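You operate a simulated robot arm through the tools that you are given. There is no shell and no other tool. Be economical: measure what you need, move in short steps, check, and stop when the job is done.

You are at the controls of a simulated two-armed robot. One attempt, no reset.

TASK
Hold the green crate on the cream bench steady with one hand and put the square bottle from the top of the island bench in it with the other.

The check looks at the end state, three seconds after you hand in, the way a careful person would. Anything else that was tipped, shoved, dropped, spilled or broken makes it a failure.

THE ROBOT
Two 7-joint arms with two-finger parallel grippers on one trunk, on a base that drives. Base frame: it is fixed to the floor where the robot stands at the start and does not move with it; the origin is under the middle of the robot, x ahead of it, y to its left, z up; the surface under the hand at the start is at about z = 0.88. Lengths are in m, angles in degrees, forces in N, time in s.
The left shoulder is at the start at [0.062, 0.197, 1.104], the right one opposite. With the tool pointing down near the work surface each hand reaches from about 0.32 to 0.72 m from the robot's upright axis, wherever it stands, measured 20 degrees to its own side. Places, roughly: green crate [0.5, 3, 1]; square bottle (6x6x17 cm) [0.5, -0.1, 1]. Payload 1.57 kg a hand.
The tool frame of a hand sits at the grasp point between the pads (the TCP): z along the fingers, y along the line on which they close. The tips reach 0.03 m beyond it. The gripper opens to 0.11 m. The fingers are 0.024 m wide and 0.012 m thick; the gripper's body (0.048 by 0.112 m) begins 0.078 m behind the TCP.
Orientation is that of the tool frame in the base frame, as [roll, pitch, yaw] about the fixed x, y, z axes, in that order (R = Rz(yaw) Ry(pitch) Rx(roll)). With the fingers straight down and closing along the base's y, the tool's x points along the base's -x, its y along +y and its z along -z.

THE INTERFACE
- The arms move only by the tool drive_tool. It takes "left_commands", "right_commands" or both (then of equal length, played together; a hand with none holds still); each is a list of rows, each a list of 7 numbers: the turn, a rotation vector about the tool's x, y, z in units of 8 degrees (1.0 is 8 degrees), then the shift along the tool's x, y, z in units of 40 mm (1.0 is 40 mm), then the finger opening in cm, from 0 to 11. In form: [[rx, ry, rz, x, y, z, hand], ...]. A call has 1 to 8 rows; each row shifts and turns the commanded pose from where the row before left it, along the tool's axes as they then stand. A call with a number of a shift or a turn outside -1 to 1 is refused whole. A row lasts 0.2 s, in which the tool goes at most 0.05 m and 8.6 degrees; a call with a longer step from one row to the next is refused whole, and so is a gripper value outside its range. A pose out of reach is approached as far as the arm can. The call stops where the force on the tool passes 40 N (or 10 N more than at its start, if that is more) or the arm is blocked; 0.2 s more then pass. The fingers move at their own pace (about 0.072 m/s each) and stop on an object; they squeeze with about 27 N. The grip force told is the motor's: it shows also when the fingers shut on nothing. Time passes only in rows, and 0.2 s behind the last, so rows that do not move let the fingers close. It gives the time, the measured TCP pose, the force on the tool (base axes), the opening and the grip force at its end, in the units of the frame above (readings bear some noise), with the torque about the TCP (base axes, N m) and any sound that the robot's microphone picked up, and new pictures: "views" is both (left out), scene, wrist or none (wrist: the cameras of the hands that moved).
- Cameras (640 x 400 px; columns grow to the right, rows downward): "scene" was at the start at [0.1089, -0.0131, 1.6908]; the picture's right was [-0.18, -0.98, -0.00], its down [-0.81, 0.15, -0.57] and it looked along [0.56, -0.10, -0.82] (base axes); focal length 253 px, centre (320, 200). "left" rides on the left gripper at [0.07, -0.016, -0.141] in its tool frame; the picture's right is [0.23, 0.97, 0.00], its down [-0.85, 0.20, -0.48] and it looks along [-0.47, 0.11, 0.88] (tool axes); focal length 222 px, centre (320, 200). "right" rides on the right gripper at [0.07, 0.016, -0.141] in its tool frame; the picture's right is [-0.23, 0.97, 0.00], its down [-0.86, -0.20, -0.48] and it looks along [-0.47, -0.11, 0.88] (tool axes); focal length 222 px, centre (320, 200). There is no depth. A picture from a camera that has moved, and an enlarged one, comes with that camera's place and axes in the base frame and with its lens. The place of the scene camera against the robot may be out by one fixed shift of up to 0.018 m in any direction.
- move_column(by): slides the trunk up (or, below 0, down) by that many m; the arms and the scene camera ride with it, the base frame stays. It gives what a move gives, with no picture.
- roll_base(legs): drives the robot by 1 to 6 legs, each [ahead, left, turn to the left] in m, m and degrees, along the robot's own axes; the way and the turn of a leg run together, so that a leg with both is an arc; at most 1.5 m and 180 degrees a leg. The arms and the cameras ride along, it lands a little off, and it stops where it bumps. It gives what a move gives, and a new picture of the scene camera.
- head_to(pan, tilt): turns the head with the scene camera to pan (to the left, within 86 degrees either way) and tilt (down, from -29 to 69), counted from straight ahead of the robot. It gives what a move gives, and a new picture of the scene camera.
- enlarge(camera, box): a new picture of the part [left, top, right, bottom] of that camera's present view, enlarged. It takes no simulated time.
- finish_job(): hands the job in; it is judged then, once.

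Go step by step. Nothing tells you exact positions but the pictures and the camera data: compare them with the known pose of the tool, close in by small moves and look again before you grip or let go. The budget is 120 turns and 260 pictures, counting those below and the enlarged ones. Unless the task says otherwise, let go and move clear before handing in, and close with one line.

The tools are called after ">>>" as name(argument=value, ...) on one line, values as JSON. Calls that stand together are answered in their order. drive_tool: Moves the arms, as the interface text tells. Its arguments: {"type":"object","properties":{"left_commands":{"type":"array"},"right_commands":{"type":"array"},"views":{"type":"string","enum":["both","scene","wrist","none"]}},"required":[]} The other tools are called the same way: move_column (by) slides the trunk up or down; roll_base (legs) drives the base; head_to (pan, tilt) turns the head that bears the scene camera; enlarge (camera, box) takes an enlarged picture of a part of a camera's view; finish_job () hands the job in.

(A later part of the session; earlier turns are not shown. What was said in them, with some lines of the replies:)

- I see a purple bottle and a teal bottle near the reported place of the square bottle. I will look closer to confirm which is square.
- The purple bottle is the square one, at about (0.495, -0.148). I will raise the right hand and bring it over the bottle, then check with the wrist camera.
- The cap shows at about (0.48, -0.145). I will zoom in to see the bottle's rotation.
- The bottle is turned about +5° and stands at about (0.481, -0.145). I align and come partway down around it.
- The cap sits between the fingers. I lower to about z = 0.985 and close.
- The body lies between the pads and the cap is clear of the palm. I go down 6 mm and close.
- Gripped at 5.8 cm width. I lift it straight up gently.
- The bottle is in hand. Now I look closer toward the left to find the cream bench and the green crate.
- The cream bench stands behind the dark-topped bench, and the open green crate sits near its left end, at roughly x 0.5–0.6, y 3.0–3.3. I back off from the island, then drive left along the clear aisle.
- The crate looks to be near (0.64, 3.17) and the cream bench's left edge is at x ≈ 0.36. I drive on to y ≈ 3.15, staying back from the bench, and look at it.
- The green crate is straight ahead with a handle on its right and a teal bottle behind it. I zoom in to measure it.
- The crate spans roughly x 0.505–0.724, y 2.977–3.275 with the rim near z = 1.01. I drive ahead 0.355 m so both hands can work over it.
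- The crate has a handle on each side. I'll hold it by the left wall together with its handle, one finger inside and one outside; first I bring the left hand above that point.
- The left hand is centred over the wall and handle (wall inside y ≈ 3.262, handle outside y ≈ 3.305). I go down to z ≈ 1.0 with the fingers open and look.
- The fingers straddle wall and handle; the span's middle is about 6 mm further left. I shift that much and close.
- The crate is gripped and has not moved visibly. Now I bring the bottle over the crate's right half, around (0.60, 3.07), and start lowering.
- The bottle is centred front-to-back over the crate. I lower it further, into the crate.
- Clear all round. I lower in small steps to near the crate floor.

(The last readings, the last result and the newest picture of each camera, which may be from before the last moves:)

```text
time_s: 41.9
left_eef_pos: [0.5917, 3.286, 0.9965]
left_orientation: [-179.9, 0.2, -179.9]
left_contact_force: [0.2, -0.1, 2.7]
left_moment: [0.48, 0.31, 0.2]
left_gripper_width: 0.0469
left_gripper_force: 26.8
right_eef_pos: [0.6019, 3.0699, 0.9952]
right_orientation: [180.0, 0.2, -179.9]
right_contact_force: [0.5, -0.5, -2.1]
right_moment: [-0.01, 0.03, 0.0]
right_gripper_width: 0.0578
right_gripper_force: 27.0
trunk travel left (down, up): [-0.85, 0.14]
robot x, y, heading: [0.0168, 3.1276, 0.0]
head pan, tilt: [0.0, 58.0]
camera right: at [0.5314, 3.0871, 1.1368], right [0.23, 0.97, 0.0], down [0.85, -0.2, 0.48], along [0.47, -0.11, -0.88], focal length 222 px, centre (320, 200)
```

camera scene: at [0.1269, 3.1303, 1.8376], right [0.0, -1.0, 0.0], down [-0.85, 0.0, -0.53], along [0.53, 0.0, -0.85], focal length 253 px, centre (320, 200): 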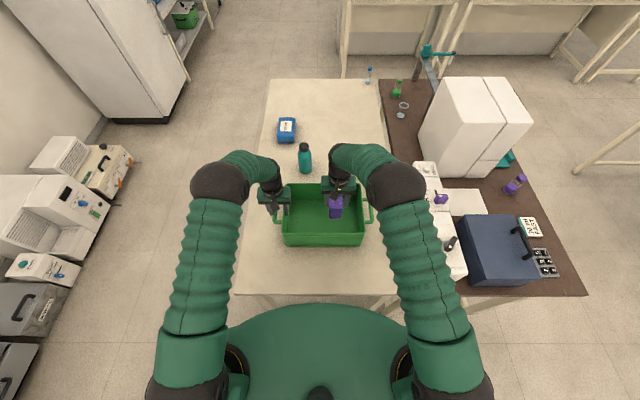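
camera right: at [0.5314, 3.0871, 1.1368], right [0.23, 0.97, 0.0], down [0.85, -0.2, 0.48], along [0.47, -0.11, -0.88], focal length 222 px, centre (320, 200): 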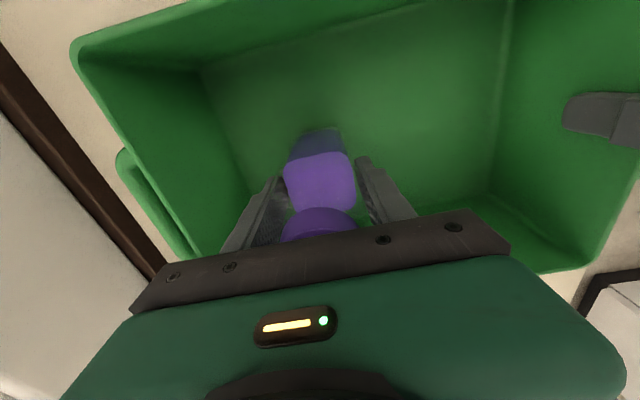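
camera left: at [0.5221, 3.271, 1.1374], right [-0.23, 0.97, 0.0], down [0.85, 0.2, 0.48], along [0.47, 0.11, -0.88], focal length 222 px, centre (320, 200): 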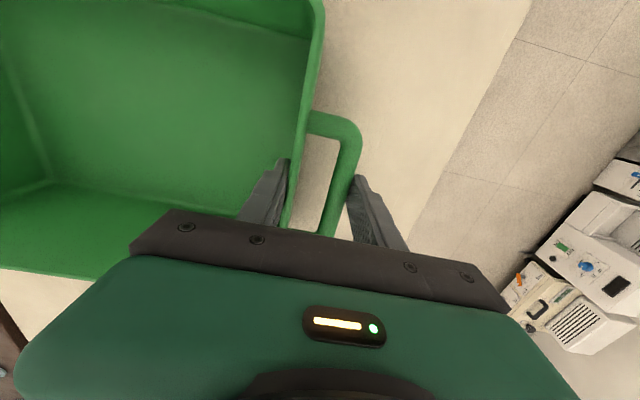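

No floor contact yet (force is just the bottle's weight). I continue down in 2 mm steps, watching the force.

>>> drive_tool(right_commands=[[0, 0, 0, 0, 0, 0.05, 4], [0, 0, 0, 0, 0, 0.05, 4], [0, 0, 0, 0, 0, 0, 4]], views="none")

>>> drive_tool(right_commands=[[0, 0, 0, 0, 0, 0.05, 4], [0, 0, 0, 0, 0, 0, 4]], views="none")

```text
time_s: 42.7
left_eef_pos: [0.5922, 3.2868, 0.9963]
left_orientation: [-179.9, 0.2, -180.0]
left_contact_force: [-1.8, -1.2, 1.6]
left_moment: [0.48, 0.21, 0.21]
left_gripper_width: 0.0469
left_gripper_force: 26.9
right_eef_pos: [0.6002, 3.0707, 0.9922]
right_orientation: [179.9, 0.2, -179.9]
right_contact_force: [-0.4, -0.6, -3.2]
right_moment: [-0.01, 0.0, 0.02]
right_gripper_width: 0.0578
right_gripper_force: 27.0
trunk travel left (down, up): [-0.85, 0.14]
robot x, y, heading: [0.0181, 3.1255, -0.1]
head pan, tilt: [0.0, 58.0]
```

```text
time_s: 43.3
left_eef_pos: [0.5923, 3.287, 0.9972]
left_orientation: [-179.9, 0.2, -179.9]
left_contact_force: [-1.5, -0.6, 1.8]
left_moment: [0.49, 0.08, 0.17]
left_gripper_width: 0.0467
left_gripper_force: 26.3
right_eef_pos: [0.6012, 3.0711, 0.9899]
right_orientation: [180.0, 0.2, -179.9]
right_contact_force: [-0.4, 1.0, -3.1]
right_moment: [-0.04, 0.03, 0.02]
right_gripper_width: 0.0577
right_gripper_force: 27.3
trunk travel left (down, up): [-0.85, 0.14]
robot x, y, heading: [0.0141, 3.1299, 0.2]
head pan, tilt: [0.0, 58.0]
```

>>> drive_tool(right_commands=[[0, 0, 0, 0, 0, 0.05, 4], [0, 0, 0, 0, 0, 0, 4]], views="none")

>>> drive_tool(right_commands=[[0, 0, 0, 0, 0, 0.05, 4], [0, 0, 0, 0, 0, 0, 4]], views="none")

```text
time_s: 43.9
left_eef_pos: [0.5916, 3.2868, 0.996]
left_orientation: [-179.9, 0.2, -179.9]
left_contact_force: [3.5, -1.1, 0.3]
left_moment: [0.67, 0.56, 0.23]
left_gripper_width: 0.0465
left_gripper_force: 27.1
right_eef_pos: [0.6016, 3.0709, 0.9886]
right_orientation: [-180.0, 0.1, -179.9]
right_contact_force: [-3.0, 0.3, 6.1]
right_moment: [-0.16, 0.57, -0.07]
right_gripper_width: 0.058
right_gripper_force: 26.9
trunk travel left (down, up): [-0.85, 0.14]
robot x, y, heading: [0.0162, 3.1326, 0.1]
head pan, tilt: [0.0, 58.0]
```

```text
time_s: 44.5
left_eef_pos: [0.5908, 3.2873, 0.9961]
left_orientation: [-179.9, 0.2, 180.0]
left_contact_force: [2.7, -2.3, -5.2]
left_moment: [0.49, -0.61, 0.58]
left_gripper_width: 0.0467
left_gripper_force: 26.8
right_eef_pos: [0.6023, 3.0717, 0.9888]
right_orientation: [179.9, 0.4, -180.0]
right_contact_force: [-1.3, -0.6, 21.1]
right_moment: [-0.17, -0.08, 0.01]
right_gripper_width: 0.058
right_gripper_force: 27.2
trunk travel left (down, up): [-0.85, 0.14]
robot x, y, heading: [0.0172, 3.13, 0.3]
head pan, tilt: [0.0, 58.0]
```

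The bottle now rests on the crate floor (upward force). I ease up 2 mm, then open the right hand slowly and look.

>>> drive_tool(right_commands=[[0, 0, 0, 0, 0, -0.05, 4], [0, 0, 0, 0, 0, 0, 6], [0, 0, 0, 0, 0, 0, 7], [0, 0, 0, 0, 0, 0, 8.5], [0, 0, 0, 0, 0, 0, 10], [0, 0, 0, 0, 0, 0, 10]], views="wrist")

```text
time_s: 45.9
left_eef_pos: [0.593, 3.2881, 0.9968]
left_orientation: [-179.9, 0.3, -179.9]
left_contact_force: [0.1, 0.7, 1.2]
left_moment: [0.75, 0.38, 0.04]
left_gripper_width: 0.0468
left_gripper_force: 26.7
right_eef_pos: [0.6027, 3.0714, 0.9892]
right_orientation: [-180.0, 0.2, -180.0]
right_contact_force: [-0.7, -0.2, 0.0]
right_moment: [-0.04, 0.03, -0.05]
right_gripper_width: 0.1
right_gripper_force: 0.1
trunk travel left (down, up): [-0.85, 0.14]
robot x, y, heading: [0.0147, 3.13, -0.2]
head pan, tilt: [0.0, 58.0]
camera right: at [0.5309, 3.0877, 1.1291], right [0.23, 0.97, 0.0], down [0.85, -0.2, 0.48], along [0.47, -0.11, -0.88], focal length 222 px, centre (320, 200)
```

right: 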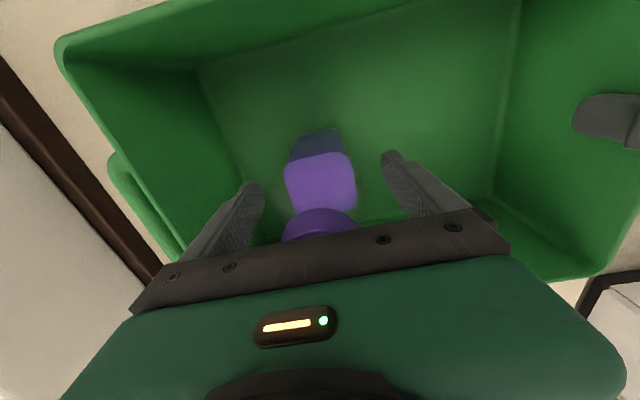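

The bottle stands free and upright between open fingers. I raise the right hand straight up.

>>> drive_tool(right_commands=[[0, 0, 0, 0, 0, -0.5, 10], [0, 0, 0, 0, 0, -0.9, 10], [0, 0, 0, 0, 0, -0.9, 10], [0, 0, 0, 0, 0, -0.9, 10], [0, 0, 0, 0, 0, -0.9, 10], [0, 0, 0, 0, 0, -0.9, 10], [0, 0, 0, 0, 0, 0, 10]])

```text
time_s: 47.5
left_eef_pos: [0.5928, 3.2875, 0.996]
left_orientation: [-179.9, 0.1, -179.8]
left_contact_force: [-0.4, 2.1, 1.1]
left_moment: [0.54, -0.33, 0.25]
left_gripper_width: 0.0465
left_gripper_force: 27.0
right_eef_pos: [0.6001, 3.0699, 1.191]
right_orientation: [179.9, 0.2, -179.9]
right_contact_force: [-0.1, -0.2, -0.4]
right_moment: [-0.03, -0.01, 0.01]
right_gripper_width: 0.1002
right_gripper_force: 0.1
trunk travel left (down, up): [-0.85, 0.14]
robot x, y, heading: [0.0156, 3.127, 0.1]
head pan, tilt: [0.0, 58.0]
camera scene: at [0.1261, 3.1315, 1.8377], right [0.0, -1.0, 0.0], down [-0.85, 0.0, -0.53], along [0.53, 0.0, -0.85], focal length 253 px, centre (320, 200)
camera right: at [0.5296, 3.0876, 1.3316], right [0.23, 0.97, 0.0], down [0.85, -0.2, 0.48], along [0.47, -0.11, -0.88], focal length 222 px, centre (320, 200)
```

scene: 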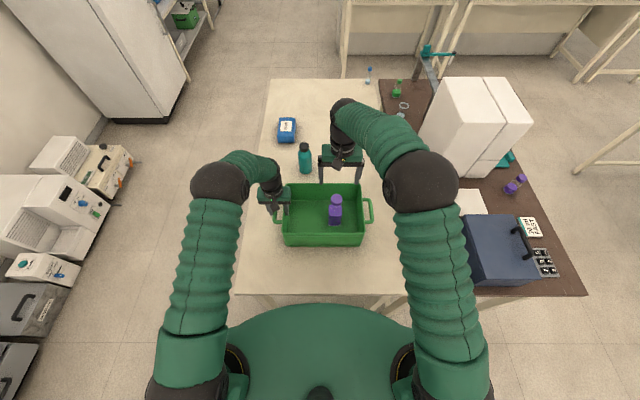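
right: 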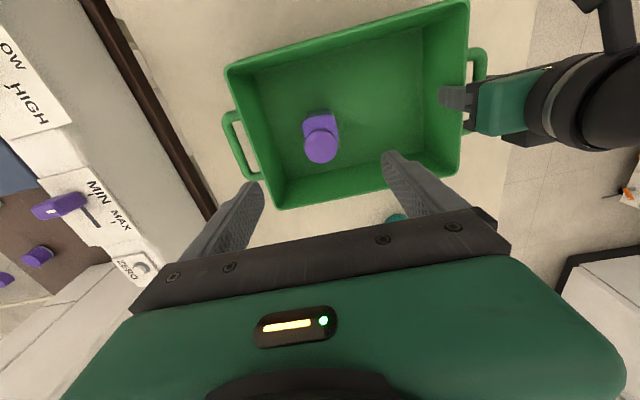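

The bottle stands in the crate. Now I open the left hand and lift it straight clear.

>>> drive_tool(left_commands=[[0, 0, 0, 0, 0, 0, 7], [0, 0, 0, 0, 0, 0, 9], [0, 0, 0, 0, 0, 0, 9], [0, 0, 0, 0, 0, -0.5, 9], [0, 0, 0, 0, 0, -0.9, 9], [0, 0, 0, 0, 0, -0.9, 9], [0, 0, 0, 0, 0, -0.9, 9], [0, 0, 0, 0, 0, -0.9, 9]])

>>> enlarge(camera="scene", box=[220, 130, 412, 250])

```text
time_s: 49.3
left_eef_pos: [0.5888, 3.2878, 1.1643]
left_orientation: [-179.9, 0.2, -179.9]
left_contact_force: [-0.4, 0.2, 0.2]
left_moment: [0.0, 0.03, 0.03]
left_gripper_width: 0.0897
left_gripper_force: 0.1
right_eef_pos: [0.6003, 3.0716, 1.191]
right_orientation: [180.0, 0.2, -179.9]
right_contact_force: [0.5, 0.9, -0.3]
right_moment: [0.0, 0.01, 0.02]
right_gripper_width: 0.1
right_gripper_force: 0.1
trunk travel left (down, up): [-0.85, 0.14]
robot x, y, heading: [0.0173, 3.1295, -0.0]
head pan, tilt: [0.0, 58.0]
camera scene: at [0.1249, 3.1309, 1.8377], right [0.0, -1.0, 0.0], down [-0.85, 0.0, -0.53], along [0.53, 0.0, -0.85], focal length 253 px, centre (320, 200)
camera left: at [0.5186, 3.2708, 1.3049], right [-0.23, 0.97, 0.0], down [0.85, 0.2, 0.48], along [0.47, 0.11, -0.88], focal length 222 px, centre (320, 200)
```

scene: 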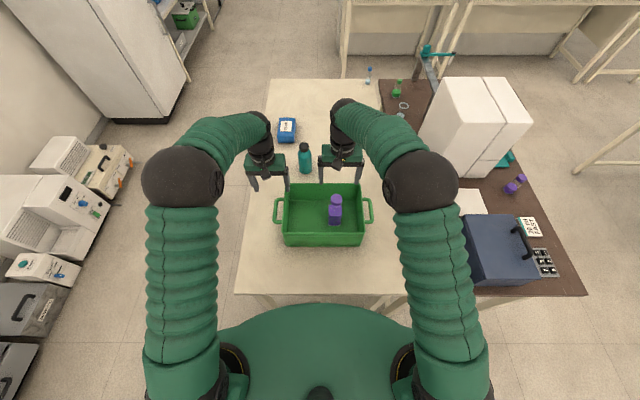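
left: 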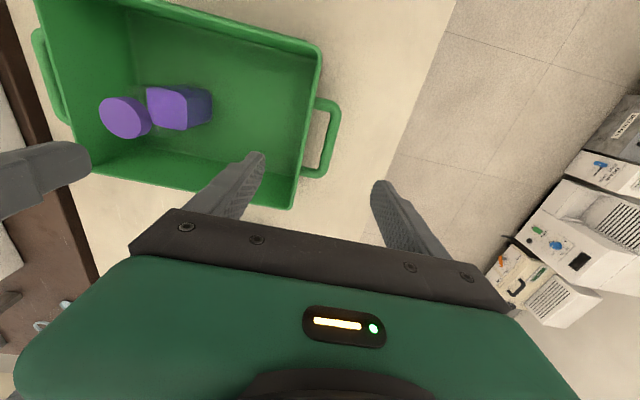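

```text
3.33 times, centred on (316, 190) of scene
camera zoom: at [0.1249, 3.1309, 1.8377], right [0.0, -1.0, 0.0], down [-0.85, 0.0, -0.53], along [0.53, 0.0, -0.85], focal length 843 px, centre (333, 233)
```

zoom: 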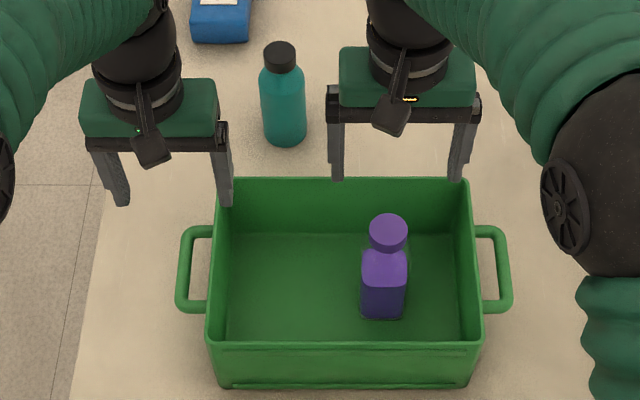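

The bottle stands upright in the crate. The crate is where it was, both hands are clear above it, and nothing else has been disturbed, so I hand in.

>>> finish_job()

```text
The job is handed in.
```

The square purple bottle is standing upright in the green crate on the cream bench. I held the crate steady by its left side while placing the bottle, then let go with both hands and moved them clear.
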